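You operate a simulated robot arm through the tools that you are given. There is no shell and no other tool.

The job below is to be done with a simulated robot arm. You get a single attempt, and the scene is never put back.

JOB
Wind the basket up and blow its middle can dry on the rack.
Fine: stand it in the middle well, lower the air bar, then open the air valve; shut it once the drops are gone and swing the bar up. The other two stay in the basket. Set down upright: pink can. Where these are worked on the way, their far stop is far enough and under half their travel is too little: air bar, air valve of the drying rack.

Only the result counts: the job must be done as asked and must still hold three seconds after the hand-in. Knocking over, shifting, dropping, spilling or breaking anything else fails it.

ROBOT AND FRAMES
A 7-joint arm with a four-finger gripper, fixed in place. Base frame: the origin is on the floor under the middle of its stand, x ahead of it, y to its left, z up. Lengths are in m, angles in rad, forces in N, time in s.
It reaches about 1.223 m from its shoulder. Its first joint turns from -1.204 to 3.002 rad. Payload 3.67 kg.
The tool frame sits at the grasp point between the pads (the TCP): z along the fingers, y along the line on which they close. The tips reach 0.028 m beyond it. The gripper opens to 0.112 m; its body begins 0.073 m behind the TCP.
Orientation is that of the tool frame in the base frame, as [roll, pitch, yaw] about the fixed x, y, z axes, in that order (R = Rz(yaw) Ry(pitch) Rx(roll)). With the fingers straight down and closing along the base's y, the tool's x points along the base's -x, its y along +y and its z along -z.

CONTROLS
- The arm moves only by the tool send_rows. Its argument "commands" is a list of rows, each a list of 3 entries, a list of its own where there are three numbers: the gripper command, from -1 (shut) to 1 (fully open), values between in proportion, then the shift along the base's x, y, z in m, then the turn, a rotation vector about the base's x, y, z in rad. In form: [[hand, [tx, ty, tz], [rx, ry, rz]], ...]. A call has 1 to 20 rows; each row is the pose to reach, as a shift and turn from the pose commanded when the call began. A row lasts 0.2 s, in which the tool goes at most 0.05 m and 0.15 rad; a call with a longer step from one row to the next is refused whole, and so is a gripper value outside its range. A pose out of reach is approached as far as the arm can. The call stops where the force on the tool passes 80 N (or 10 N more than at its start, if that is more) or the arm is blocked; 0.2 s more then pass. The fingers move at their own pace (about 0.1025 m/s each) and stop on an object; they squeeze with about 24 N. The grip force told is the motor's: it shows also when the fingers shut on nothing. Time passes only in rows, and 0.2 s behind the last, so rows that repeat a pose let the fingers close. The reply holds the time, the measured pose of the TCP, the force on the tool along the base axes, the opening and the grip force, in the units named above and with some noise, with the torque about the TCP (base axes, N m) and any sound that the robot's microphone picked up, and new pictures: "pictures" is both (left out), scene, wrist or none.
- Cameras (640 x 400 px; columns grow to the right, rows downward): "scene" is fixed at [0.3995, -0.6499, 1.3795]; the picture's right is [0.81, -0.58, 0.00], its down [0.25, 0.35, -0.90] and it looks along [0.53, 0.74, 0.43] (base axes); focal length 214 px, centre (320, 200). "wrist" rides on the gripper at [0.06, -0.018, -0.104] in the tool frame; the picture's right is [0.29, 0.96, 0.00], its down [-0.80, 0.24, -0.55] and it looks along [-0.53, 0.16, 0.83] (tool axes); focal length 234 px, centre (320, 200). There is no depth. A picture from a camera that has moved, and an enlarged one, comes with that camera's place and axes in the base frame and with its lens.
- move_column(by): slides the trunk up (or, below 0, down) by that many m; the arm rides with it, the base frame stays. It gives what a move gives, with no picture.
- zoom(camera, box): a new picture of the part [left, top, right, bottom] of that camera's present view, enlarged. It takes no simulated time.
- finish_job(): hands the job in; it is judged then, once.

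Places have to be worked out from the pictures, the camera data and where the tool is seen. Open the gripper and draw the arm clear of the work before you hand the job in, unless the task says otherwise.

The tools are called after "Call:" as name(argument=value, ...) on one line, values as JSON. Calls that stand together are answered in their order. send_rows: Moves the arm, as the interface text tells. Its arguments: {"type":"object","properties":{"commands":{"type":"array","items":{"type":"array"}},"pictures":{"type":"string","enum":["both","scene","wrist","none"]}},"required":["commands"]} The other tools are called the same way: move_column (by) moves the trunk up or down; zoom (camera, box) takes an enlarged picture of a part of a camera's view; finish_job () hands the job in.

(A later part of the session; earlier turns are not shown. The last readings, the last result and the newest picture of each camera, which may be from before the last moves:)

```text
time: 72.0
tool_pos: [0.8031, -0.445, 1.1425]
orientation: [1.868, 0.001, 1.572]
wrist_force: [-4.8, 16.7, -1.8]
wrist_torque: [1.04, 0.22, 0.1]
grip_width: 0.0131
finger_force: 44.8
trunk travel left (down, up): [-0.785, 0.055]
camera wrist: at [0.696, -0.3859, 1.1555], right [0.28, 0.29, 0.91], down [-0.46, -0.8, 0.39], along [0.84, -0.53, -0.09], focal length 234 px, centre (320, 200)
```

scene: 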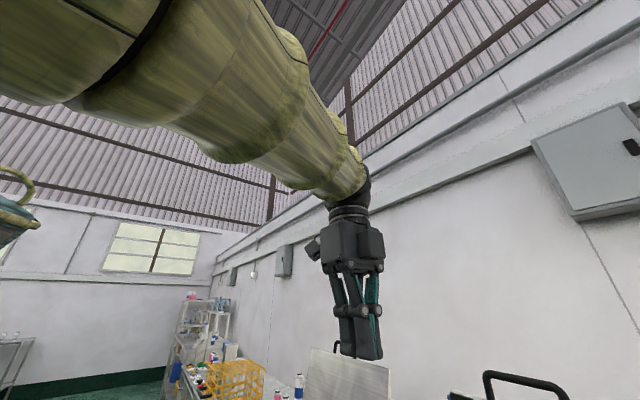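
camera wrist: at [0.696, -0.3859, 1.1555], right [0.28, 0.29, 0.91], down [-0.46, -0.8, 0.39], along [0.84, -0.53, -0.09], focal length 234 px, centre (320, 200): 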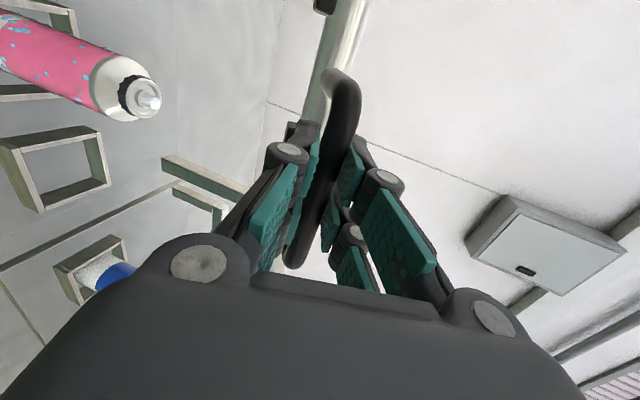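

Forces are low. I continue down to ~1.48 rad.

Call:
send_rows(commands=[[-1, [-0.0054, 0, -0.0125], [0, -0.05, 0]], [-1, [-0.0099, 0, -0.0253], [0, -0.1, 0]], [-1, [-0.0135, 0, -0.0384], [0, -0.15, 0]], [-1, [-0.0161, 0, -0.0517], [0, -0.2, 0]], [-1, [-0.0178, 0, -0.0652], [0, -0.25, 0]]], pictures="wrist")

```text
time: 73.2
tool_pos: [0.7846, -0.4456, 1.0771]
orientation: [1.618, 0.001, 1.568]
wrist_force: [3.8, 12.7, -5.0]
wrist_torque: [0.47, 0.19, 0.0]
grip_width: 0.0128
finger_force: 45.0
trunk travel left (down, up): [-0.785, 0.055]
camera wrist: at [0.6783, -0.3858, 1.063], right [0.05, 0.29, 0.96], down [-0.54, -0.8, 0.27], along [0.84, -0.53, 0.12], focal length 234 px, centre (320, 200)
```

wrist: 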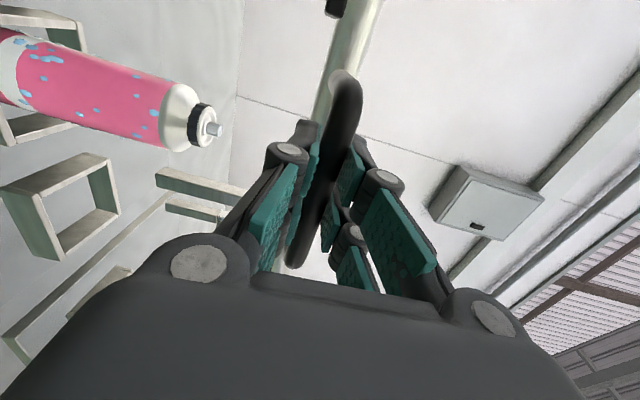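

The bar is nearly level, ~6 cm above the can's cap. I continue in small steps to find its lower stop.

Call:
send_rows(commands=[[-1, [-0.0006, 0, -0.0068], [0, -0.025, 0]], [-1, [-0.0008, 0, -0.0136], [0, -0.05, 0]], [-1, [-0.0008, 0, -0.0136], [0, -0.05, 0]]], pictures="wrist")

```text
time: 74.0
tool_pos: [0.7832, -0.446, 1.0631]
orientation: [1.569, 0.0, 1.568]
wrist_force: [0.9, 9.9, -3.2]
wrist_torque: [0.38, 0.12, -0.11]
grip_width: 0.0127
finger_force: 45.5
trunk travel left (down, up): [-0.785, 0.055]
camera wrist: at [0.6783, -0.3859, 1.0439], right [0.0, 0.29, 0.96], down [-0.56, -0.8, 0.24], along [0.83, -0.53, 0.16], focal length 234 px, centre (320, 200)
```

wrist: 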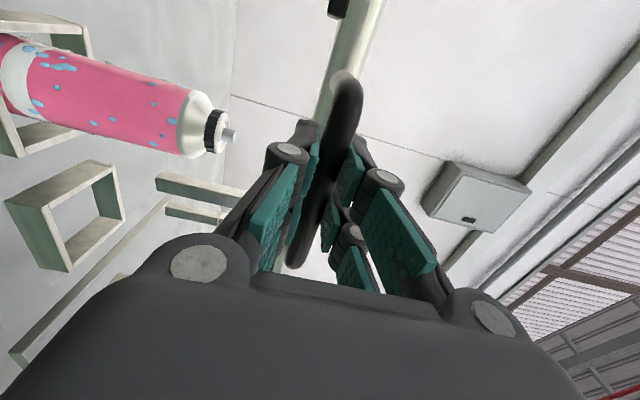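

Still no stop. I go on lowering gently.

Call:
send_rows(commands=[[-1, [0.0, 0, -0.007], [0, -0.02, 0]], [-1, [0.0002, 0, -0.014], [0, -0.04, 0]], [-1, [0.0002, 0, -0.014], [0, -0.04, 0]]], pictures="wrist")

```text
time: 74.8
tool_pos: [0.7848, -0.446, 1.0598]
orientation: [1.513, 0.003, 1.568]
wrist_force: [13.0, -4.5, 57.6]
wrist_torque: [0.58, -0.13, 0.99]
grip_width: 0.013
finger_force: 44.6
trunk travel left (down, up): [-0.785, 0.055]
camera wrist: at [0.6798, -0.3857, 1.0347], right [-0.05, 0.29, 0.96], down [-0.57, -0.79, 0.21], along [0.82, -0.53, 0.21], focal length 234 px, centre (320, 200)
```

wrist: 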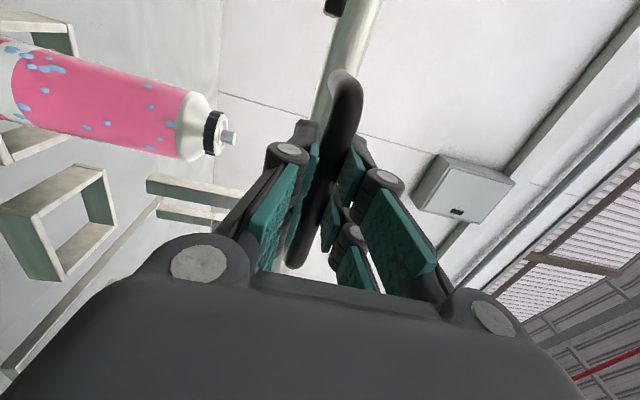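

The bar reached its lower stop (58 N up at z ≈ 1.06). I relieve the force, open the fingers slightly and back out along −x.

Call:
send_rows(commands=[[-1, [0, 0, 0.008], [0, 0, 0]], [-1, [0, 0, 0.009], [0, 0.03, 0]], [-0.5, [0, 0, 0.009], [0, 0.05, 0]], [-0.45, [0, 0, 0.009], [0, 0.05, 0]], [-0.45, [-0.03, 0, 0.009], [0, 0.05, 0]], [-0.45, [-0.06, 0, 0.009], [0, 0.05, 0]], [-0.45, [-0.1, 0, 0.009], [0, 0.05, 0]]], pictures="both")

```text
time: 76.4
tool_pos: [0.6806, -0.4441, 1.0606]
orientation: [1.576, 0.0, 1.57]
wrist_force: [-0.6, 0.9, -0.4]
wrist_torque: [0.01, 0.01, 0.02]
grip_width: 0.0309
finger_force: 0.1
trunk travel left (down, up): [-0.785, 0.055]
camera wrist: at [0.5752, -0.3843, 1.0425], right [0.0, 0.29, 0.96], down [-0.55, -0.8, 0.24], along [0.83, -0.53, 0.16], focal length 234 px, centre (320, 200)
```

scene: 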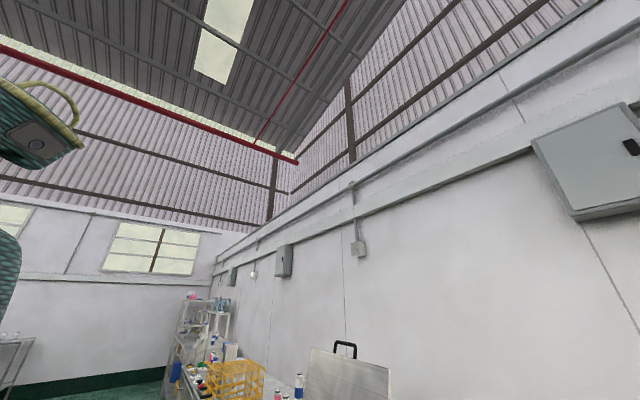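
wrist: 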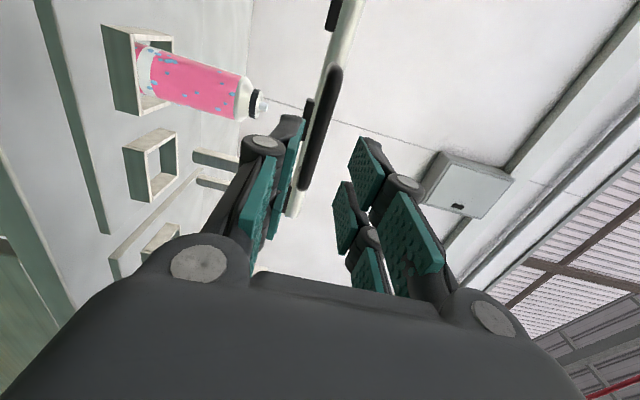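

The bar stays lowered over the can. Now for the air valve on the rack's front: I back off, shift right and lower the trunk to look at it.

Call:
send_rows(commands=[[-1, [-0.04, -0.02, 0], [0, 0, 0]], [-1, [-0.08, -0.04, 0], [0, 0, 0]], [-1, [-0.12, -0.06, 0], [0, 0, 0]], [-1, [-0.13, -0.1, 0], [0, 0, 0]]], pictures="none")

Call:
move_column(by=-0.27)

Call:
send_rows(commands=[[-1, [0, 0, 0], [0, 0, 0]]], pictures="wrist")

```text
time: 77.4
tool_pos: [0.556, -0.5441, 1.0626]
orientation: [1.579, 0.004, 1.571]
wrist_force: [0.3, -0.3, -0.2]
wrist_torque: [-0.02, 0.0, 0.0]
grip_width: 0.0
finger_force: 23.7
trunk travel left (down, up): [-0.785, 0.055]
```

```text
time: 80.2
tool_pos: [0.5555, -0.5459, 0.7895]
orientation: [1.579, 0.001, 1.57]
wrist_force: [-0.2, -0.6, 0.2]
wrist_torque: [-0.01, -0.03, -0.03]
grip_width: 0.0
finger_force: 23.7
trunk travel left (down, up): [-0.515, 0.325]
```

```text
time: 80.6
tool_pos: [0.5552, -0.5466, 0.791]
orientation: [1.578, 0.001, 1.569]
wrist_force: [-0.2, -0.5, 0.1]
wrist_torque: [0.0, 0.01, 0.0]
grip_width: 0.0
finger_force: 23.9
trunk travel left (down, up): [-0.515, 0.325]
camera wrist: at [0.4499, -0.486, 0.7724], right [0.01, 0.29, 0.96], down [-0.55, -0.8, 0.24], along [0.83, -0.53, 0.15], focal length 234 px, centre (320, 200)
```

wrist: 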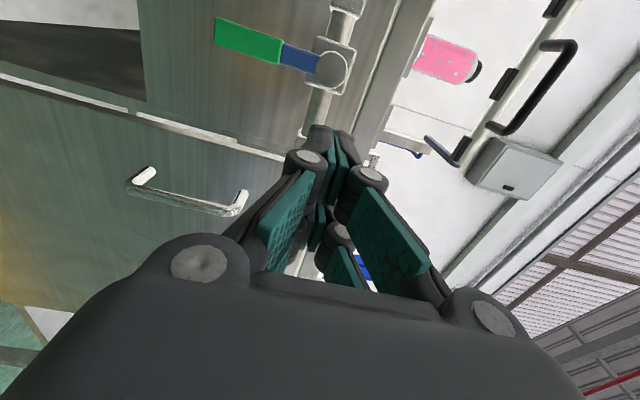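

Call:
zoom(camera="wrist", box=[190, 0, 420, 144])

Call:
zoom(camera="wrist", box=[380, 0, 600, 200])

```text
2.78 times, centred on (305, 72) of wrist
camera zoom: at [0.4499, -0.486, 0.7724], right [0.01, 0.29, 0.96], down [-0.55, -0.8, 0.24], along [0.83, -0.53, 0.15], focal length 650 px, centre (362, 556)
```

zoom: 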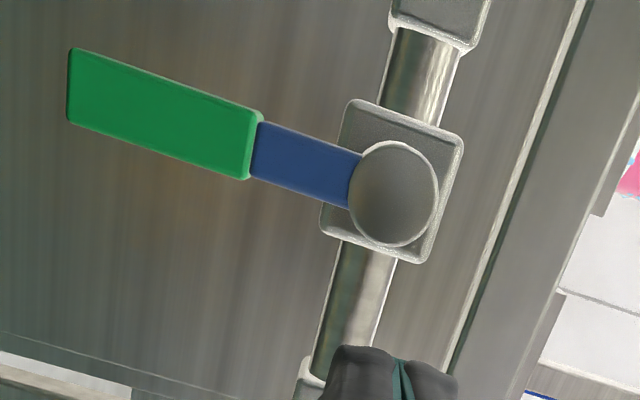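

```text
2.00 times, centred on (490, 100) of wrist
camera zoom: at [0.4499, -0.486, 0.7724], right [0.01, 0.29, 0.96], down [-0.55, -0.8, 0.24], along [0.83, -0.53, 0.15], focal length 468 px, centre (-20, 400)
```

zoom: 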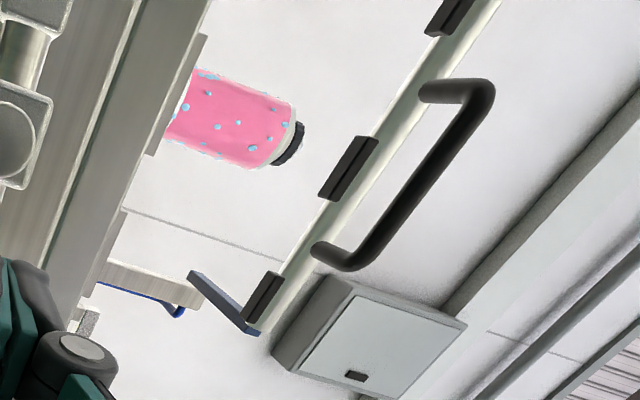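

The valve hub is at about (0.665, −0.500, 0.787), its lever hanging down to z ≈ 0.695 (green grip), at right angles to the pipe. I roll the tool so the fingers close along y, ready to cage the lever.

Call:
send_rows(commands=[[-1, [0, 0, 0], [-0.1428, 0, 0]], [-1, [0, 0, 0], [-0.2856, 0, 0]], [-1, [0, 0, 0], [-0.4284, 0, 0]], [-1, [0, 0.005, -0.01], [-0.5712, 0, 0]], [-1, [0, 0.01, -0.02], [-0.714, 0, 0]], [-1, [0, 0.015, -0.03], [-0.8568, 0, 0]], [-1, [0, 0.02, -0.04], [-0.9996, 0, 0]], [-1, [0, 0.025, -0.05], [-1.1424, 0, 0]], [-1, [0, 0.03, -0.06], [-1.2852, 0, 0]], [-1, [0, 0.035, -0.065], [-1.428, 0, 0]], [-1, [0, 0.045, -0.07], [-1.5708, 0, 0]]], pictures="wrist")

```text
time: 83.0
tool_pos: [0.5554, -0.5011, 0.7196]
orientation: [-1.319, 1.568, -1.321]
wrist_force: [-0.1, 1.0, -0.2]
wrist_torque: [0.0, 0.02, -0.01]
grip_width: 0.0003
finger_force: 23.5
trunk travel left (down, up): [-0.515, 0.325]
camera wrist: at [0.4501, -0.519, 0.6591], right [0.01, 0.96, -0.29], down [-0.55, 0.25, 0.8], along [0.83, 0.16, 0.53], focal length 234 px, centre (320, 200)
```

wrist: 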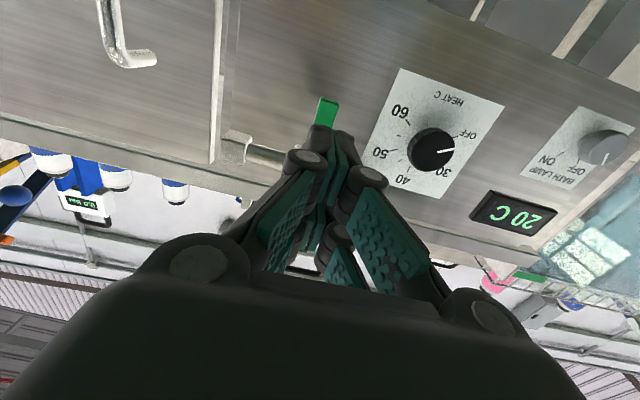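

The lever's green tip is right ahead at y ≈ −0.50, z ≈ 0.70; the heat knob is off to the left and must not be touched. I open to ~0.04 m and advance part way for a look.

Call:
send_rows(commands=[[-0.3, [0, 0, 0.005], [0, 0, 0]], [-0.3, [0.02, 0.001, 0.01], [0, 0, 0]], [-0.3, [0.045, 0.001, 0.01], [0, 0, 0]]], pictures="wrist")

Call:
zoom(camera="wrist", box=[200, 30, 440, 180])

```text
time: 83.8
tool_pos: [0.6017, -0.5022, 0.7283]
orientation: [1.415, 1.571, 1.406]
wrist_force: [0.2, 0.0, -0.5]
wrist_torque: [0.01, 0.0, -0.03]
grip_width: 0.0396
finger_force: 0.0
trunk travel left (down, up): [-0.515, 0.325]
camera wrist: at [0.4967, -0.5194, 0.6688], right [0.01, 0.96, -0.29], down [-0.55, 0.24, 0.8], along [0.83, 0.15, 0.53], focal length 234 px, centre (320, 200)
```

wrist: 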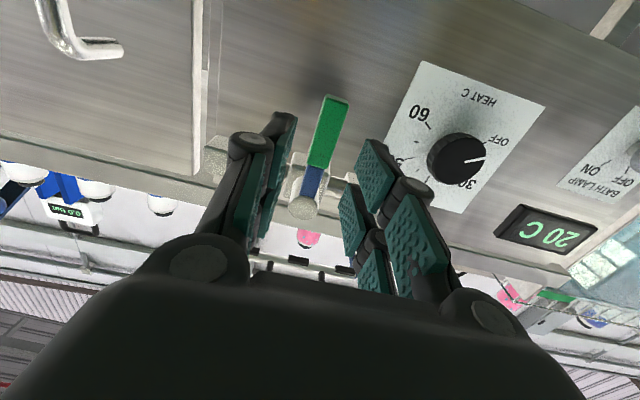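

```text
2.67 times, centred on (320, 105) of wrist
camera zoom: at [0.4967, -0.5194, 0.6688], right [0.01, 0.96, -0.29], down [-0.55, 0.24, 0.8], along [0.83, 0.15, 0.53], focal length 624 px, centre (320, 453)
```

zoom: 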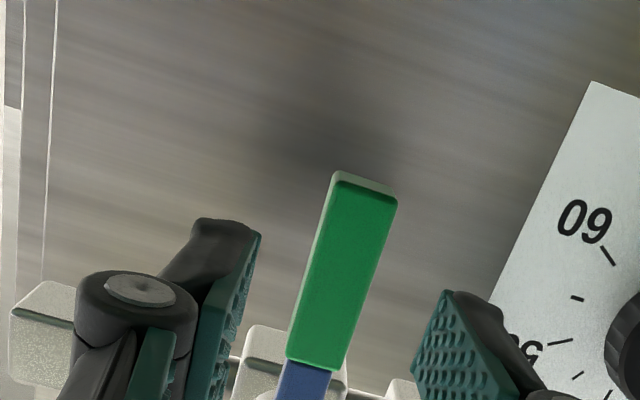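

The lever is centred between the fingers, pivot ≈ (y −0.500, z 0.785). I advance to x ≈ 0.650 so the pads flank the green grip.

Call:
send_rows(commands=[[-0.3, [0.02, 0.002, 0.0], [0, 0, 0]], [-0.3, [0.04, 0.002, 0.0], [0, 0, 0]], [-0.3, [0.048, 0.002, 0.0], [0, 0, 0]]], pictures="wrist")

Call:
zoom(camera="wrist", box=[180, 60, 460, 260])

```text
time: 84.6
tool_pos: [0.6505, -0.4982, 0.7292]
orientation: [-0.634, 1.568, -0.641]
wrist_force: [0.5, 0.1, -0.2]
wrist_torque: [-0.01, 0.0, 0.0]
grip_width: 0.0392
finger_force: 0.0
trunk travel left (down, up): [-0.515, 0.325]
camera wrist: at [0.5447, -0.5154, 0.6692], right [0.01, 0.96, -0.29], down [-0.55, 0.24, 0.8], along [0.83, 0.15, 0.53], focal length 234 px, centre (320, 200)
```

wrist: 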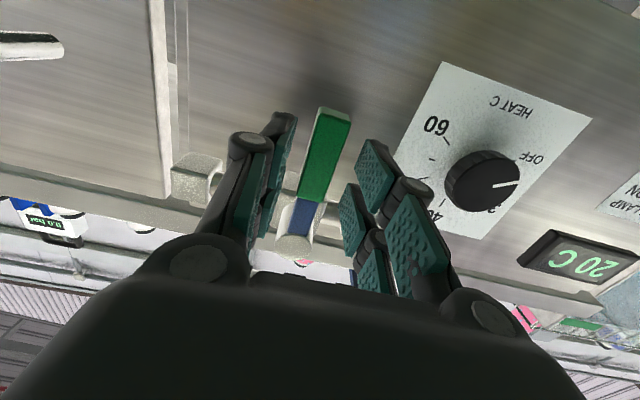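

```text
2.00 times, centred on (320, 160) of wrist
camera zoom: at [0.5447, -0.5154, 0.6692], right [0.01, 0.96, -0.29], down [-0.55, 0.24, 0.8], along [0.83, 0.15, 0.53], focal length 468 px, centre (320, 280)
```

zoom: 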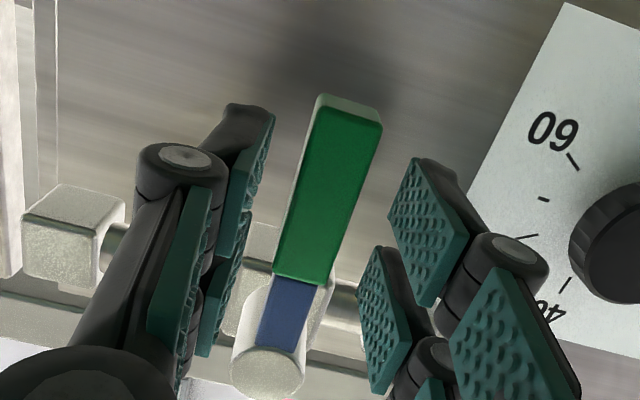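

The lever's front face is at x ≈ 0.656, well flanked. I narrow the cage and try turning it toward +y about the pivot, testing the resistance.

Call:
send_rows(commands=[[-0.6, [0, -0.002, 0.0], [0, 0, 0]], [-0.6, [0, -0.002, 0.0], [0, 0, 0]], [-0.6, [0, 0.0049, 0.0004], [0.12, 0, 0]], [-0.6, [0, 0.0115, 0.0016], [0.24, 0, 0]], [-0.6, [0, 0.0181, 0.0036], [0.36, 0, 0]]], pictures="wrist")

```text
time: 85.8
tool_pos: [0.6496, -0.4981, 0.728]
orientation: [1.567, 1.194, 1.556]
wrist_force: [-1.7, -51.1, 22.1]
wrist_torque: [-1.83, -0.5, -1.31]
grip_width: 0.0436
finger_force: 20.4
trunk travel left (down, up): [-0.515, 0.325]
camera wrist: at [0.5439, -0.4907, 0.6646], right [0.01, 1.0, 0.08], down [-0.56, -0.06, 0.83], along [0.83, -0.06, 0.55], focal length 234 px, centre (320, 200)
```

wrist: 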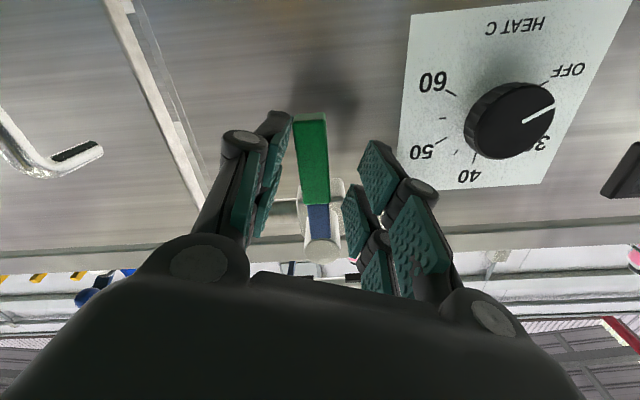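

The lever resists firmly toward +y (−51 N, fingers forced open), so that is its closed stop. I undo and will turn it toward −y instead.

Call:
send_rows(commands=[[-0.6, [0, -0.0066, -0.002], [-0.12, 0, 0]], [-0.4, [0, -0.0132, -0.0032], [-0.24, 0, 0]], [-0.4, [0, -0.0186, -0.0036], [-0.36, 0, 0]], [-0.4, [0, -0.0186, -0.0036], [-0.36, 0, 0]]], pictures="wrist")

```text
time: 86.8
tool_pos: [0.6496, -0.4888, 0.7362]
orientation: [-1.431, 1.554, -1.434]
wrist_force: [-4.5, -6.3, 0.3]
wrist_torque: [0.09, -0.01, -0.41]
grip_width: 0.0396
finger_force: 5.0
trunk travel left (down, up): [-0.515, 0.325]
camera wrist: at [0.5447, -0.5075, 0.6771], right [0.01, 0.95, -0.3], down [-0.55, 0.25, 0.79], along [0.83, 0.16, 0.53], focal length 234 px, centre (320, 200)
```

wrist: 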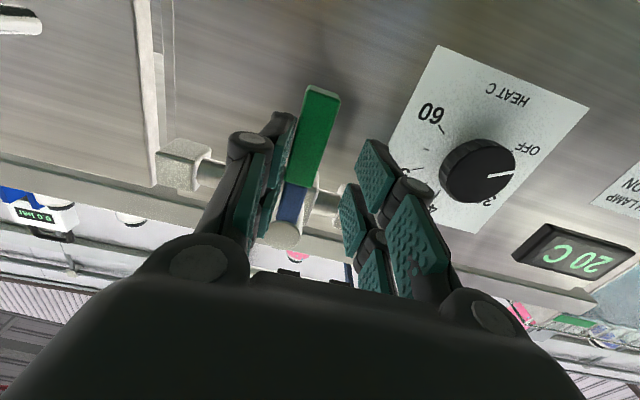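

The tool is offset about +1 cm in y. I recentre around the lever before testing the other direction.

Call:
send_rows(commands=[[-0.4, [0, -0.006, -0.004], [0, 0, 0]], [-0.4, [0, -0.0115, -0.007], [0, 0, 0]], [-0.4, [0, -0.0115, -0.007], [0, 0, 0]]], pictures="wrist")

```text
time: 87.6
tool_pos: [0.649, -0.5077, 0.7255]
orientation: [-1.225, 1.567, -1.231]
wrist_force: [0.0, -0.2, -0.1]
wrist_torque: [0.03, 0.0, 0.01]
grip_width: 0.0336
finger_force: 0.1
trunk travel left (down, up): [-0.515, 0.325]
camera wrist: at [0.5437, -0.5262, 0.6644], right [0.01, 0.96, -0.29], down [-0.55, 0.25, 0.8], along [0.83, 0.16, 0.53], focal length 234 px, centre (320, 200)
```

wrist: 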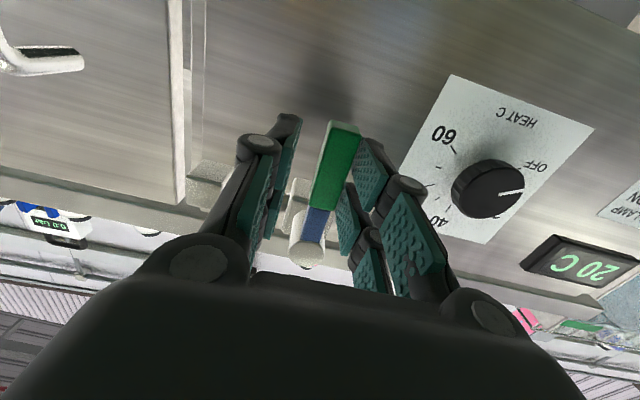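

No residual force now. I push gently toward −y with the +y finger (translation only) to see if the lever gives.

Call:
send_rows(commands=[[-0.4, [0, -0.007, 0], [0, 0, 0]], [-0.4, [0, -0.014, 0], [0, 0, 0]], [-0.4, [0, -0.02, 0.001], [0, 0, 0]]], pictures="wrist")

```text
time: 88.4
tool_pos: [0.6497, -0.5298, 0.7234]
orientation: [-1.745, 1.569, -1.749]
wrist_force: [-0.4, 13.0, -5.8]
wrist_torque: [-1.01, -0.45, 0.32]
grip_width: 0.0367
finger_force: 39.1
trunk travel left (down, up): [-0.515, 0.325]
camera wrist: at [0.5438, -0.5469, 0.6637], right [0.0, 0.96, -0.29], down [-0.55, 0.24, 0.8], along [0.83, 0.16, 0.53], focal length 234 px, centre (320, 200)
```

wrist: 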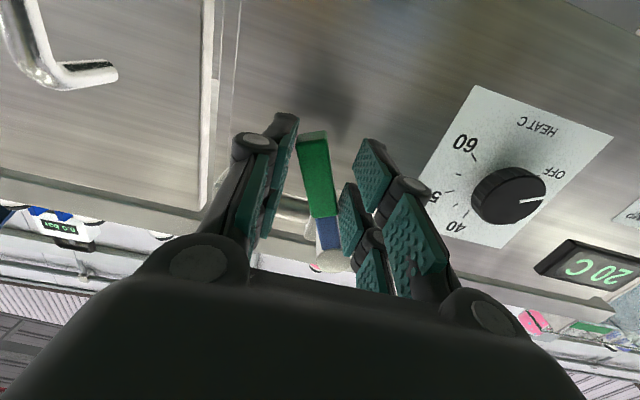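

The lever yields toward −y (now ~0.44 rad). Since rolling that way is limited, I'll withdraw, shut the fingers, and push it the rest of the way up from its +y/under side.

Call:
send_rows(commands=[[-0.3, [0, 0.008, 0], [0, 0, 0]], [-0.3, [-0.02, 0.01, 0], [0, 0, 0]], [-0.3, [-0.05, 0.01, 0], [0, 0, 0]], [-1, [-0.07, 0.025, -0.02], [0, 0, 0]], [-1, [-0.07, 0.04, -0.042], [0, 0, 0]], [-1, [-0.07, 0.04, -0.042], [0, 0, 0]]], pictures="wrist")

```text
time: 89.8
tool_pos: [0.5784, -0.4931, 0.6829]
orientation: [-0.874, 1.569, -0.883]
wrist_force: [-0.3, -0.5, -0.1]
wrist_torque: [0.0, -0.01, 0.03]
grip_width: 0.0001
finger_force: 23.8
trunk travel left (down, up): [-0.515, 0.325]
camera wrist: at [0.4726, -0.5096, 0.6223], right [0.01, 0.96, -0.29], down [-0.55, 0.24, 0.8], along [0.83, 0.15, 0.53], focal length 234 px, centre (320, 200)
```

wrist: 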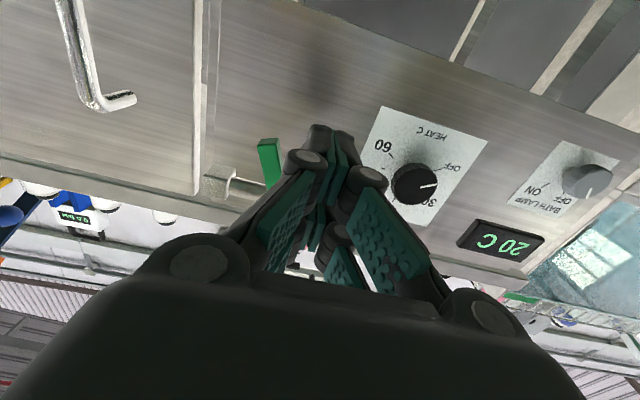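

The lever holds at ~0.35 rad. I shift to y −0.483 to clear it, advance with shut fingers beside it, then push.

Call:
send_rows(commands=[[-1, [0, 0.01, 0], [0, 0, 0]], [-1, [0.03, 0.01, 0], [0, 0, 0]], [-1, [0.06, 0.01, 0], [0, 0, 0]], [-1, [0.073, 0.01, 0], [0, 0, 0]]], pictures="wrist")

```text
time: 90.8
tool_pos: [0.6499, -0.4814, 0.6795]
orientation: [-0.773, 1.569, -0.779]
wrist_force: [0.7, 0.1, 0.2]
wrist_torque: [-0.02, 0.01, 0.03]
grip_width: 0.0
finger_force: 24.4
trunk travel left (down, up): [-0.515, 0.325]
camera wrist: at [0.5446, -0.4988, 0.6197], right [0.01, 0.96, -0.29], down [-0.55, 0.24, 0.8], along [0.83, 0.15, 0.53], focal length 234 px, centre (320, 200)
```

wrist: 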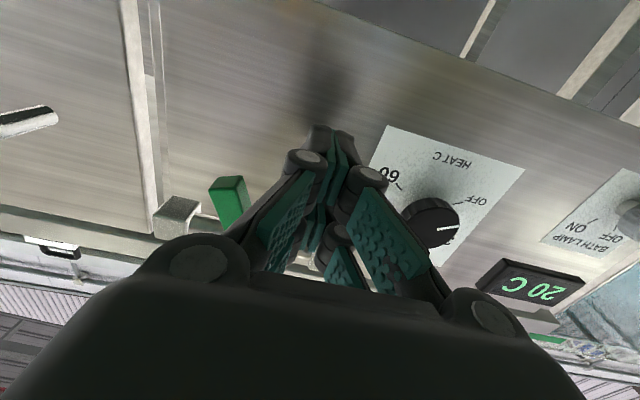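

The lever is just on the −y side of the shut fingers. I push toward −y and upward along the lever's arc to ~1 rad.

Call:
send_rows(commands=[[-1, [0, -0.0136, 0.0015], [0, 0, 0]], [-1, [0, -0.022, 0.006], [0, 0, 0]], [-1, [0, -0.0286, 0.0105], [0, 0, 0]], [-1, [0, -0.0418, 0.0155], [0, 0, 0]], [-1, [0, -0.0532, 0.024], [0, 0, 0]]], pictures="wrist")

```text
time: 92.0
tool_pos: [0.6521, -0.5321, 0.7071]
orientation: [-0.749, 1.568, -0.756]
wrist_force: [-0.1, 0.1, 0.3]
wrist_torque: [-0.03, 0.0, -0.02]
grip_width: 0.0001
finger_force: 24.0
trunk travel left (down, up): [-0.515, 0.325]
camera wrist: at [0.5464, -0.5494, 0.6464], right [0.01, 0.96, -0.29], down [-0.55, 0.24, 0.8], along [0.83, 0.15, 0.53], focal length 234 px, centre (320, 200)
```

wrist: 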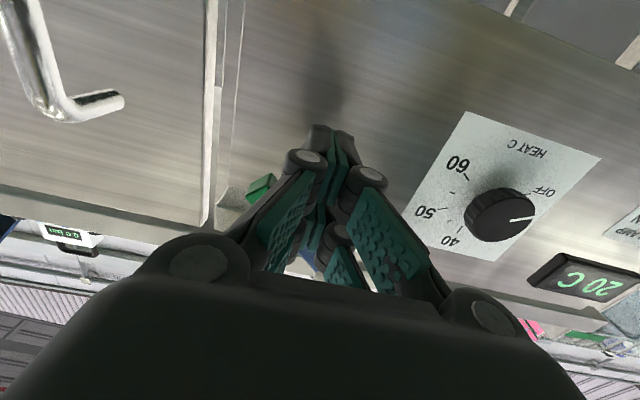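

The lever is at ~0.77 rad and moving freely. I continue upward.

Call:
send_rows(commands=[[-1, [0, -0.0077, 0.0116], [0, 0, 0]], [-1, [0, -0.013, 0.0247], [0, 0, 0]], [-1, [0, -0.0154, 0.0365], [0, 0, 0]], [-1, [0, -0.0154, 0.0365], [0, 0, 0]]], pictures="wrist")

```text
time: 93.0
tool_pos: [0.6507, -0.5469, 0.744]
orientation: [-0.636, 1.571, -0.642]
wrist_force: [0.3, 0.1, -0.8]
wrist_torque: [0.01, -0.07, 0.03]
grip_width: 0.0
finger_force: 24.0
trunk travel left (down, up): [-0.515, 0.325]
camera wrist: at [0.5459, -0.566, 0.6828], right [0.01, 0.96, -0.29], down [-0.55, 0.24, 0.8], along [0.83, 0.15, 0.53], focal length 234 px, centre (320, 200)
```

wrist: 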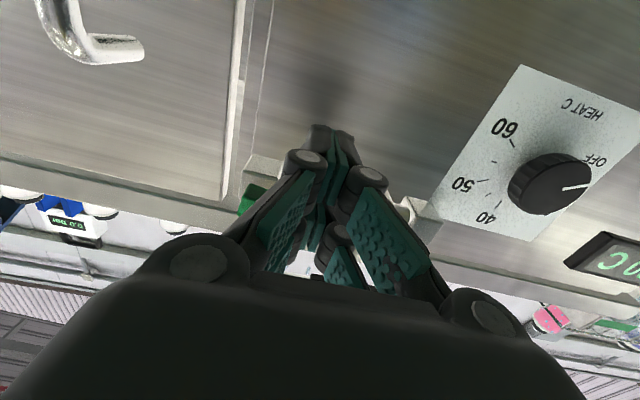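

Lever ≈ 1.33 rad. A little more upward to its far stop.

Call:
send_rows(commands=[[-1, [0, 0, 0.008], [0, 0, 0]], [-1, [0, 0, 0.016], [0, 0, 0]], [-1, [0, 0, 0.022], [0, 0, 0]], [-1, [0, 0, 0.022], [0, 0, 0]]], pictures="wrist")

```text
time: 93.9
tool_pos: [0.6472, -0.5497, 0.7523]
orientation: [3.003, 1.543, 2.997]
wrist_force: [4.7, 7.8, -36.8]
wrist_torque: [-0.28, 0.57, -0.32]
grip_width: 0.006
finger_force: 35.6
trunk travel left (down, up): [-0.515, 0.325]
stopped in row 4: the force on the tool passed its limit at 85 N (the readings are from after the stop); the commanded pose is now the measured one
camera wrist: at [0.5402, -0.5667, 0.6944], right [0.0, 0.96, -0.28], down [-0.53, 0.24, 0.81], along [0.85, 0.15, 0.51], focal length 234 px, centre (320, 200)
```

wrist: 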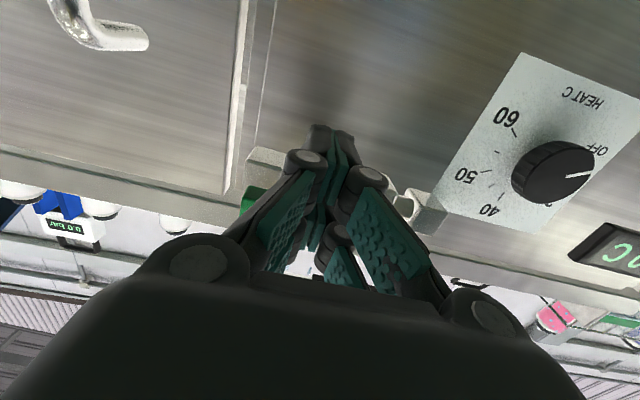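

The push ended at a firm stop (85 N). I back off down and away to check the lever's angle.

Call:
send_rows(commands=[[-1, [0, 0, -0.015], [0, 0, 0]], [-1, [-0.02, 0, -0.03], [0, 0.0, 0]], [-1, [-0.06, 0, -0.05], [0, 0, 0]], [-1, [-0.09, 0.03, -0.06], [0, 0, 0]], [-1, [-0.1, 0.07, -0.06], [0, 0, 0]]], pictures="wrist")

Call:
zoom(camera="wrist", box=[100, 100, 360, 260])

```text
time: 95.1
tool_pos: [0.5449, -0.479, 0.6973]
orientation: [3.117, 1.555, 3.108]
wrist_force: [0.1, 0.6, -0.3]
wrist_torque: [0.0, 0.01, 0.04]
grip_width: 0.0
finger_force: 35.3
trunk travel left (down, up): [-0.515, 0.325]
camera wrist: at [0.4384, -0.496, 0.6382], right [0.0, 0.96, -0.29], down [-0.54, 0.24, 0.81], along [0.84, 0.15, 0.52], focal length 234 px, centre (320, 200)
```

wrist: 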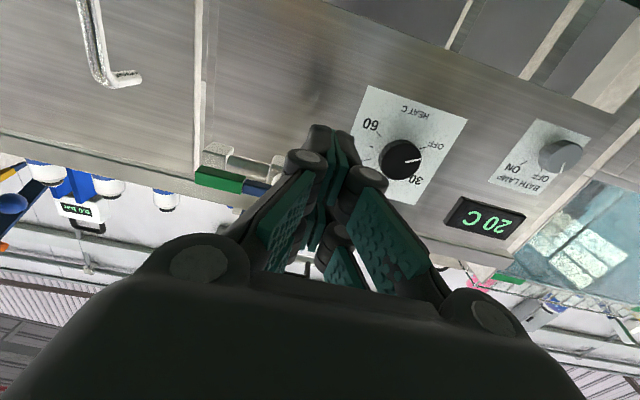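

```text
2.46 times, centred on (230, 180) of wrist
camera zoom: at [0.4384, -0.496, 0.6382], right [0.0, 0.96, -0.29], down [-0.54, 0.24, 0.81], along [0.84, 0.15, 0.52], focal length 576 px, centre (542, 249)
```

zoom: 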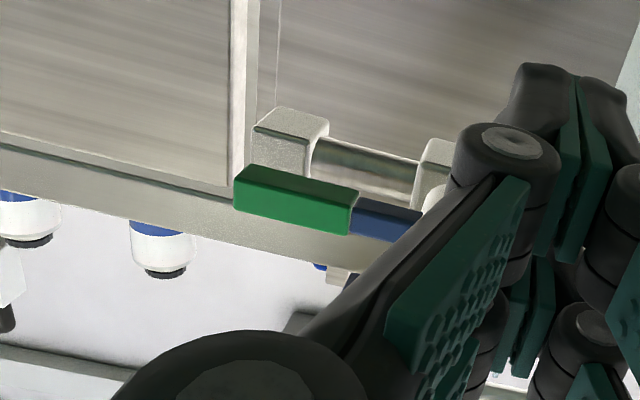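

The lever now lies along the pipe (fully open). I raise the trunk to look at the can and see whether its drops are drying.

Call:
move_column(by=0.27)

Call:
send_rows(commands=[[-1, [0, 0.0, 0.0], [0, 0.0, 0]]], pictures="wrist")

```text
time: 97.8
tool_pos: [0.5449, -0.4788, 0.9664]
orientation: [3.131, 1.555, 3.126]
wrist_force: [1.0, -0.4, -0.9]
wrist_torque: [0.03, 0.0, 0.0]
grip_width: 0.0001
finger_force: 35.1
trunk travel left (down, up): [-0.785, 0.055]
```

```text
time: 98.2
tool_pos: [0.5449, -0.4776, 0.9672]
orientation: [3.14, 1.555, 3.134]
wrist_force: [-0.3, 0.3, -0.9]
wrist_torque: [-0.02, 0.02, 0.0]
grip_width: 0.0
finger_force: 36.0
trunk travel left (down, up): [-0.785, 0.055]
camera wrist: at [0.439, -0.496, 0.9084], right [0.0, 0.96, -0.29], down [-0.54, 0.24, 0.81], along [0.84, 0.15, 0.52], focal length 234 px, centre (320, 200)
```

wrist: 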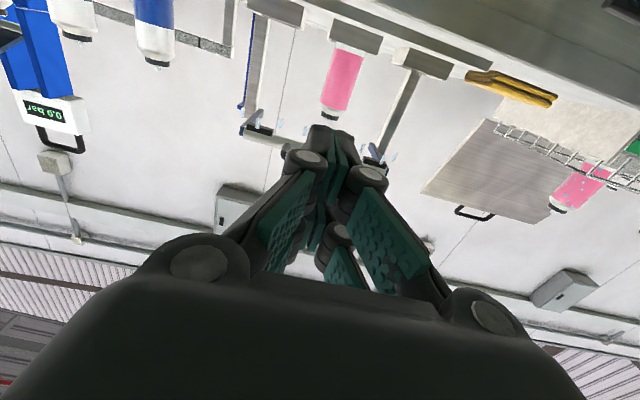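

Call:
zoom(camera="wrist", box=[220, 0, 440, 170])

Call:
zoom(camera="wrist", box=[280, 20, 400, 140])

```text
2.35 times, centred on (330, 85) of wrist
camera zoom: at [0.439, -0.496, 0.9084], right [0.0, 0.96, -0.29], down [-0.54, 0.24, 0.81], along [0.84, 0.15, 0.52], focal length 551 px, centre (296, 471)
```

zoom: 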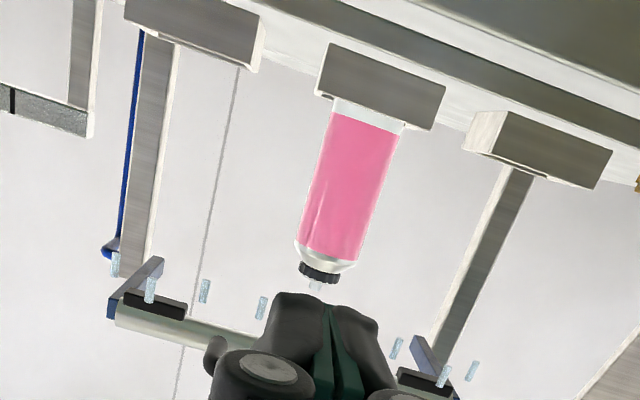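

```text
3.33 times, centred on (340, 80) of wrist
camera zoom: at [0.439, -0.496, 0.9084], right [0.0, 0.96, -0.29], down [-0.54, 0.24, 0.81], along [0.84, 0.15, 0.52], focal length 781 px, centre (253, 600)
```

zoom: 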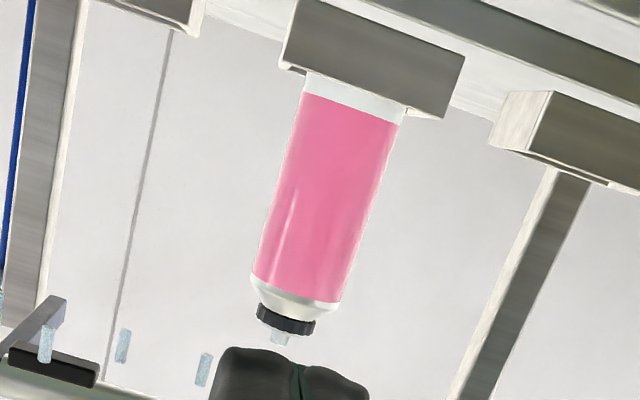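

The drops are gone from the can (only air streaks under the nozzles). Now I go back to shut the valve: lower the trunk and position the shut fingers above the lever.

Call:
move_column(by=-0.13)

Call:
send_rows(commands=[[-1, [0.01, -0.035, 0.0], [0, 0.0, 0]], [-1, [0.02, -0.07, 0.0], [0, -0.016, 0]], [-1, [0.04, -0.104, 0.0], [0, -0.016, 0]]], pictures="wrist")

```text
time: 99.8
tool_pos: [0.5453, -0.4788, 0.8373]
orientation: [-3.137, 1.555, 3.139]
wrist_force: [0.1, 0.6, -0.2]
wrist_torque: [-0.02, 0.0, 0.01]
grip_width: 0.0003
finger_force: 35.5
trunk travel left (down, up): [-0.655, 0.185]
```

```text
time: 100.6
tool_pos: [0.5875, -0.5821, 0.8339]
orientation: [-2.461, 1.569, -2.465]
wrist_force: [0.5, -0.6, 0.3]
wrist_torque: [0.03, 0.0, 0.0]
grip_width: 0.0001
finger_force: 35.9
trunk travel left (down, up): [-0.655, 0.185]
camera wrist: at [0.4815, -0.5996, 0.774], right [0.01, 0.96, -0.29], down [-0.55, 0.24, 0.8], along [0.83, 0.15, 0.53], focal length 234 px, centre (320, 200)
```

wrist: 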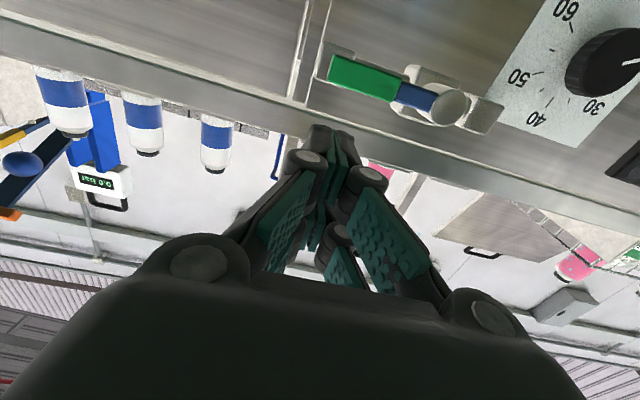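

The lever lies horizontally from the hub (−0.499, 0.783) to tip y ≈ −0.588. I advance above it and push it down along its arc.

Call:
send_rows(commands=[[-1, [0.03, 0, 0.004], [0, 0, 0]], [-1, [0.0625, 0, 0.004], [0, 0, 0]], [-1, [0.0625, 0, -0.016], [0, 0, 0]], [-1, [0.0625, 0.0005, -0.036], [0, 0, 0]], [-1, [0.0625, 0.007, -0.056], [0, 0, 0]]], pictures="wrist")

```text
time: 101.8
tool_pos: [0.6486, -0.5776, 0.7813]
orientation: [2.724, 1.571, 2.715]
wrist_force: [-0.5, 0.0, -0.3]
wrist_torque: [0.0, 0.0, 0.0]
grip_width: 0.0003
finger_force: 35.2
trunk travel left (down, up): [-0.655, 0.185]
camera wrist: at [0.5423, -0.5949, 0.7196], right [0.01, 0.96, -0.29], down [-0.55, 0.24, 0.8], along [0.83, 0.15, 0.53], focal length 234 px, centre (320, 200)
```

wrist: 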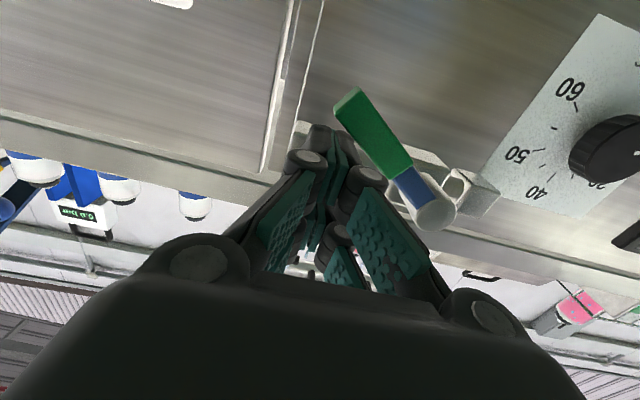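

The lever is following (~1.0 rad). I continue pushing down and toward +y.

Call:
send_rows(commands=[[-1, [0, 0.006, -0.01], [0, 0, 0]], [-1, [0, 0.012, -0.02], [0, 0, 0]], [-1, [0, 0.02, -0.03], [0, 0, 0]], [-1, [0, 0.0285, -0.037], [0, 0, 0]], [-1, [0, 0.0415, -0.043], [0, 0, 0]]], pictures="wrist")

```text
time: 103.0
tool_pos: [0.6491, -0.5357, 0.7363]
orientation: [-2.682, 1.571, -2.685]
wrist_force: [1.1, 0.3, 0.3]
wrist_torque: [-0.03, -0.01, 0.0]
grip_width: 0.0
finger_force: 35.0
trunk travel left (down, up): [-0.655, 0.185]
camera wrist: at [0.5442, -0.5525, 0.6761], right [0.01, 0.96, -0.29], down [-0.55, 0.24, 0.8], along [0.83, 0.15, 0.53], focal length 234 px, centre (320, 200)
```

wrist: 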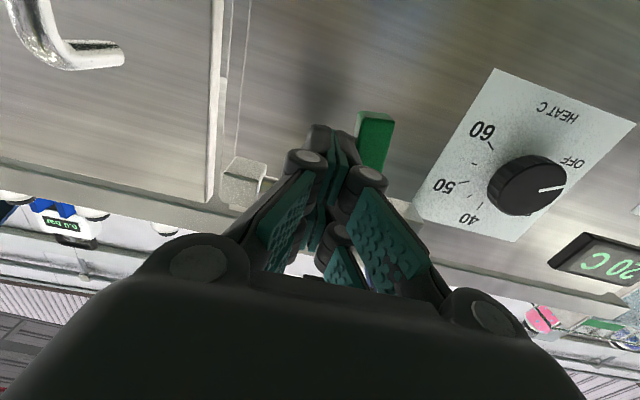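

Lever ≈ 0.2 rad from closed. I push the last bit to its stop.

Call:
send_rows(commands=[[-1, [0, 0.008, -0.003], [0, 0, 0]], [-1, [0, 0.016, -0.005], [0, 0, 0]], [-1, [0, 0.022, -0.005], [0, 0, 0]], [-1, [0, 0.026, -0.005], [0, 0, 0]]], pictures="wrist")

```text
time: 104.0
tool_pos: [0.6494, -0.5201, 0.7309]
orientation: [0.954, 1.561, 0.946]
wrist_force: [3.6, -58.0, 35.0]
wrist_torque: [-0.5, -0.5, -0.86]
grip_width: 0.0
finger_force: 35.7
trunk travel left (down, up): [-0.655, 0.185]
camera wrist: at [0.5429, -0.5369, 0.67], right [0.01, 0.96, -0.28], down [-0.56, 0.24, 0.8], along [0.83, 0.15, 0.54], focal length 234 px, centre (320, 200)
```

wrist: 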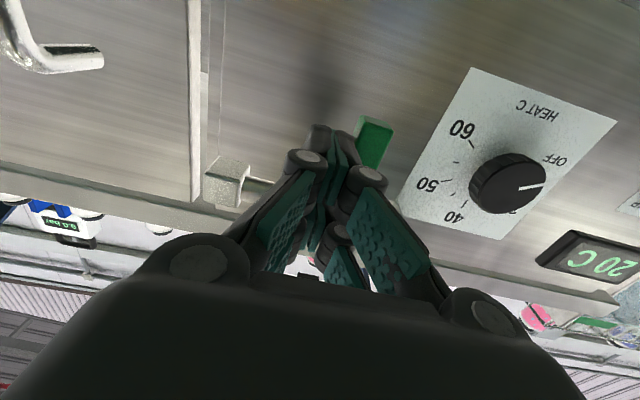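

The lever is vertical again and at its stop (−58 N). I back off in −y, then out, and verify.

Call:
send_rows(commands=[[-1, [0, -0.03, 0], [0, 0, 0]], [-1, [0, -0.045, 0], [0, 0, 0]], [-1, [-0.04, -0.045, 0], [0, 0, 0]], [-1, [-0.08, -0.045, 0], [0, 0, 0]], [-1, [-0.1, -0.07, 0.0], [0, 0, 0]]], pictures="wrist")

Call:
zoom(camera="wrist", box=[280, 40, 480, 200])

```text
time: 105.2
tool_pos: [0.5484, -0.5822, 0.7285]
orientation: [1.487, 1.562, 1.481]
wrist_force: [0.2, 0.3, 0.2]
wrist_torque: [-0.02, 0.04, -0.01]
grip_width: 0.0
finger_force: 35.8
trunk travel left (down, up): [-0.655, 0.185]
camera wrist: at [0.4425, -0.6004, 0.6674], right [0.01, 0.96, -0.28], down [-0.55, 0.24, 0.8], along [0.83, 0.15, 0.53], focal length 234 px, centre (320, 200)
```

wrist: 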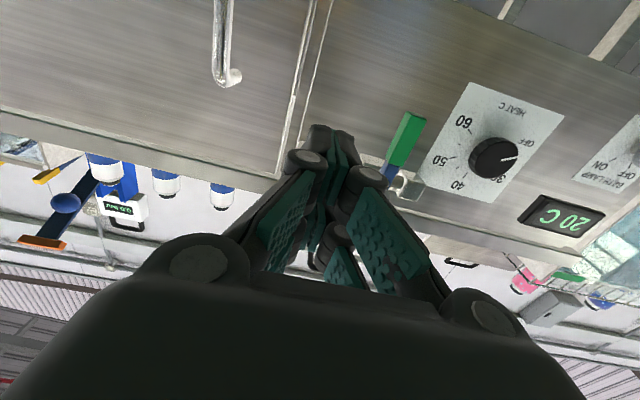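

```text
2.50 times, centred on (380, 120) of wrist
camera zoom: at [0.4425, -0.6004, 0.6674], right [0.01, 0.96, -0.28], down [-0.55, 0.24, 0.8], along [0.83, 0.15, 0.53], focal length 585 px, centre (170, 400)
```

zoom: 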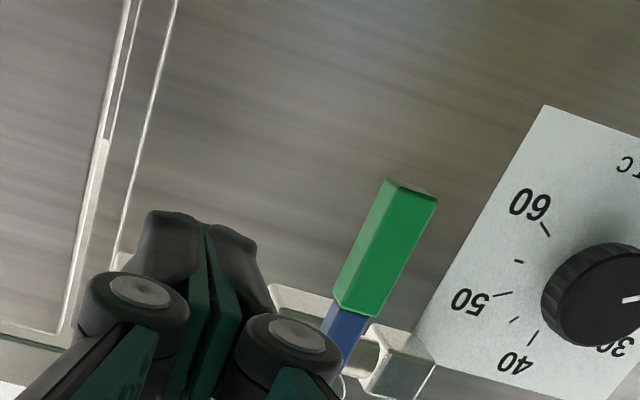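

The valve is shut. Next I swing the bar up: roll the tool back so the fingers close vertically, and rise to the handle's height in front of it.

Call:
send_rows(commands=[[-1, [0, 0.01, 0.02], [0.1428, 0, 0]], [-1, [0, 0.022, 0.04], [0.2856, 0, 0]], [-1, [0, 0.034, 0.06], [0.4284, 0, 0]], [-1, [0, 0.046, 0.08], [0.5712, 0, 0]], [-1, [0, 0.058, 0.1], [0.714, 0, 0]], [-1, [0, 0.07, 0.12], [0.8568, 0, 0]], [-1, [0, 0.082, 0.14], [0.9996, 0, 0]], [-1, [0, 0.094, 0.16], [1.1424, 0, 0]], [-1, [0, 0.106, 0.18], [1.2852, 0, 0]], [-1, [0, 0.118, 0.19], [1.428, 0, 0]], [-1, [0, 0.136, 0.2], [1.5708, 0, 0]]], pictures="none")

Call:
move_column(by=0.13)

Call:
send_rows(commands=[[-0.45, [0.0, 0.0, 0.0], [0, 0, 0]], [-0.45, [0.0, 0.0, 0.0], [0, 0, 0]]], pictures="wrist")

```text
time: 107.6
tool_pos: [0.5472, -0.4416, 0.9335]
orientation: [1.577, -0.002, 1.571]
wrist_force: [-0.4, 1.0, 0.2]
wrist_torque: [0.03, -0.01, -0.02]
grip_width: 0.0
finger_force: 36.0
trunk travel left (down, up): [-0.655, 0.185]
```

```text
time: 109.2
tool_pos: [0.5491, -0.4428, 1.0629]
orientation: [1.576, 0.0, 1.571]
wrist_force: [1.3, 0.8, 0.6]
wrist_torque: [-0.02, 0.0, 0.0]
grip_width: 0.0002
finger_force: 35.8
trunk travel left (down, up): [-0.785, 0.055]
```

```text
time: 109.8
tool_pos: [0.5479, -0.4411, 1.0624]
orientation: [1.577, 0.0, 1.571]
wrist_force: [0.2, 0.5, -0.9]
wrist_torque: [0.01, -0.02, 0.01]
grip_width: 0.0308
finger_force: 0.1
trunk travel left (down, up): [-0.785, 0.055]
camera wrist: at [0.4423, -0.3827, 1.0443], right [0.01, 0.29, 0.96], down [-0.55, -0.8, 0.24], along [0.83, -0.53, 0.15], focal length 234 px, centre (320, 200)
```

wrist: 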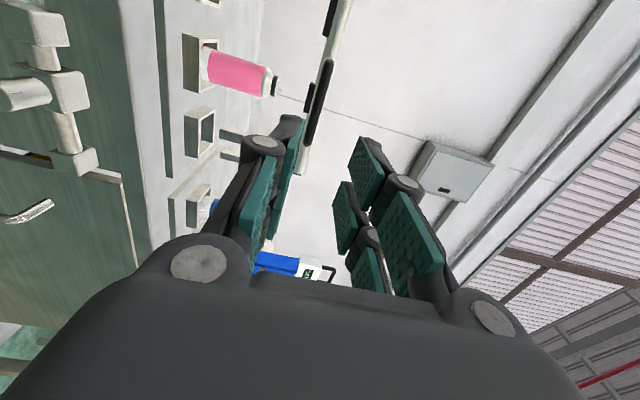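

The can looks dry from this side too. The handle is at z ≈ 1.060, y ≈ −0.45 straight ahead; I advance to just short of it.

Call:
send_rows(commands=[[-0.4, [0.045, -0.002, -0.001], [0, 0, 0]], [-0.4, [0.09, -0.005, -0.0015], [0, 0, 0]], [-0.4, [0.135, -0.006, -0.0015], [0, 0, 0]], [-0.4, [0.17, -0.006, -0.0015], [0, 0, 0]]], pictures="wrist")

```text
time: 110.8
tool_pos: [0.7152, -0.447, 1.0595]
orientation: [1.579, -0.001, 1.572]
wrist_force: [-1.0, -0.5, 0.1]
wrist_torque: [-0.02, -0.01, 0.01]
grip_width: 0.0338
finger_force: 0.1
trunk travel left (down, up): [-0.785, 0.055]
camera wrist: at [0.6098, -0.3877, 1.0408], right [0.01, 0.29, 0.96], down [-0.55, -0.8, 0.24], along [0.83, -0.53, 0.15], focal length 234 px, centre (320, 200)
```

wrist: 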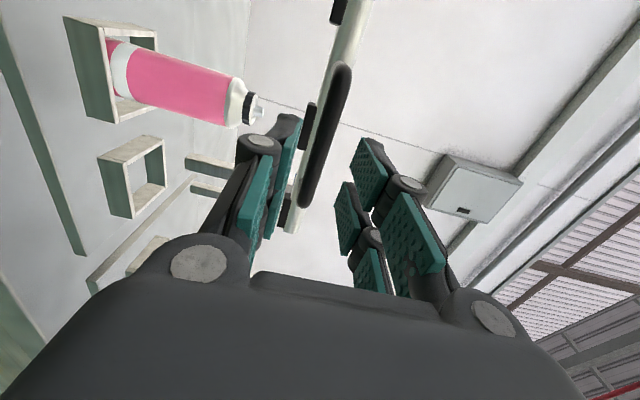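

The handle sits between the fingers' planes. I advance the last 6.7 cm and close on it.

Call:
send_rows(commands=[[-0.4, [0.03, 0, 0.002], [0, 0, 0]], [-0.4, [0.055, 0, 0.002], [0, 0, 0]], [-0.4, [0.067, 0, 0.002], [0, 0, 0]], [-1, [0.067, 0, 0.002], [0, 0, 0]], [-1, [0.067, 0, 0.002], [0, 0, 0]], [-1, [0.067, 0, 0.002], [0, 0, 0]]], pictures="wrist")

```text
time: 112.2
tool_pos: [0.7839, -0.4471, 1.0621]
orientation: [1.576, 0.0, 1.57]
wrist_force: [0.1, 0.7, -4.0]
wrist_torque: [0.01, 0.17, -0.29]
grip_width: 0.0129
finger_force: 45.2
trunk travel left (down, up): [-0.785, 0.055]
camera wrist: at [0.6788, -0.3872, 1.0442], right [0.01, 0.29, 0.96], down [-0.55, -0.8, 0.24], along [0.83, -0.53, 0.15], focal length 234 px, centre (320, 200)
```

wrist: 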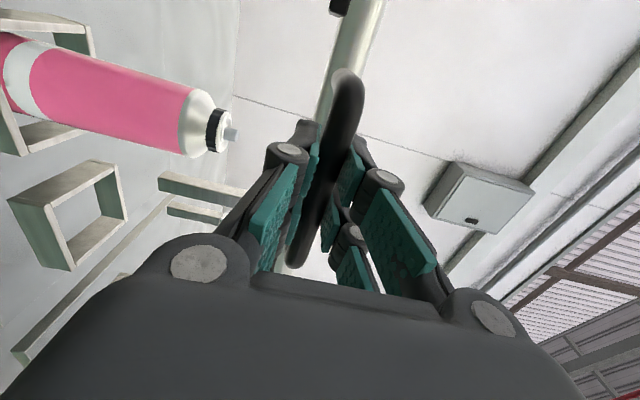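

Gripped. I swing the bar up along the reverse arc, first ~0.45 rad.

Call:
send_rows(commands=[[-1, [0.0008, 0, 0.0156], [0, 0.05, 0]], [-1, [0.0025, 0, 0.0291], [0, 0.1, 0]], [-1, [0.0051, 0, 0.0424], [0, 0.15, 0]], [-1, [0.0087, 0, 0.0555], [0, 0.2, 0]], [-1, [0.0132, 0, 0.0683], [0, 0.25, 0]], [-1, [0.0186, 0, 0.0808], [0, 0.3, 0]]], pictures="wrist")

```text
time: 113.6
tool_pos: [0.8029, -0.4463, 1.1442]
orientation: [1.875, 0.002, 1.572]
wrist_force: [3.4, 14.8, -2.9]
wrist_torque: [0.37, -0.19, -0.79]
grip_width: 0.013
finger_force: 45.0
trunk travel left (down, up): [-0.785, 0.055]
camera wrist: at [0.6977, -0.3874, 1.1576], right [0.29, 0.29, 0.91], down [-0.46, -0.8, 0.4], along [0.84, -0.53, -0.1], focal length 234 px, centre (320, 200)
```

wrist: 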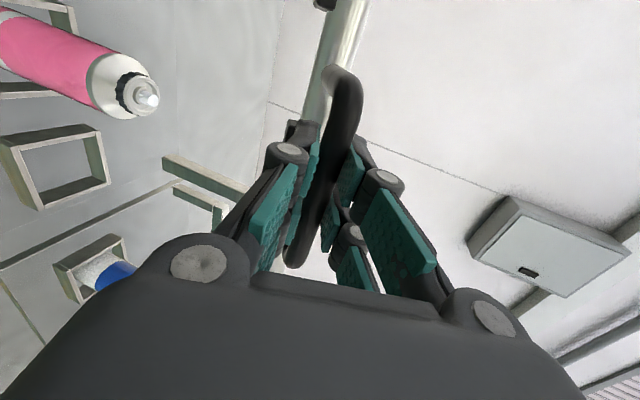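

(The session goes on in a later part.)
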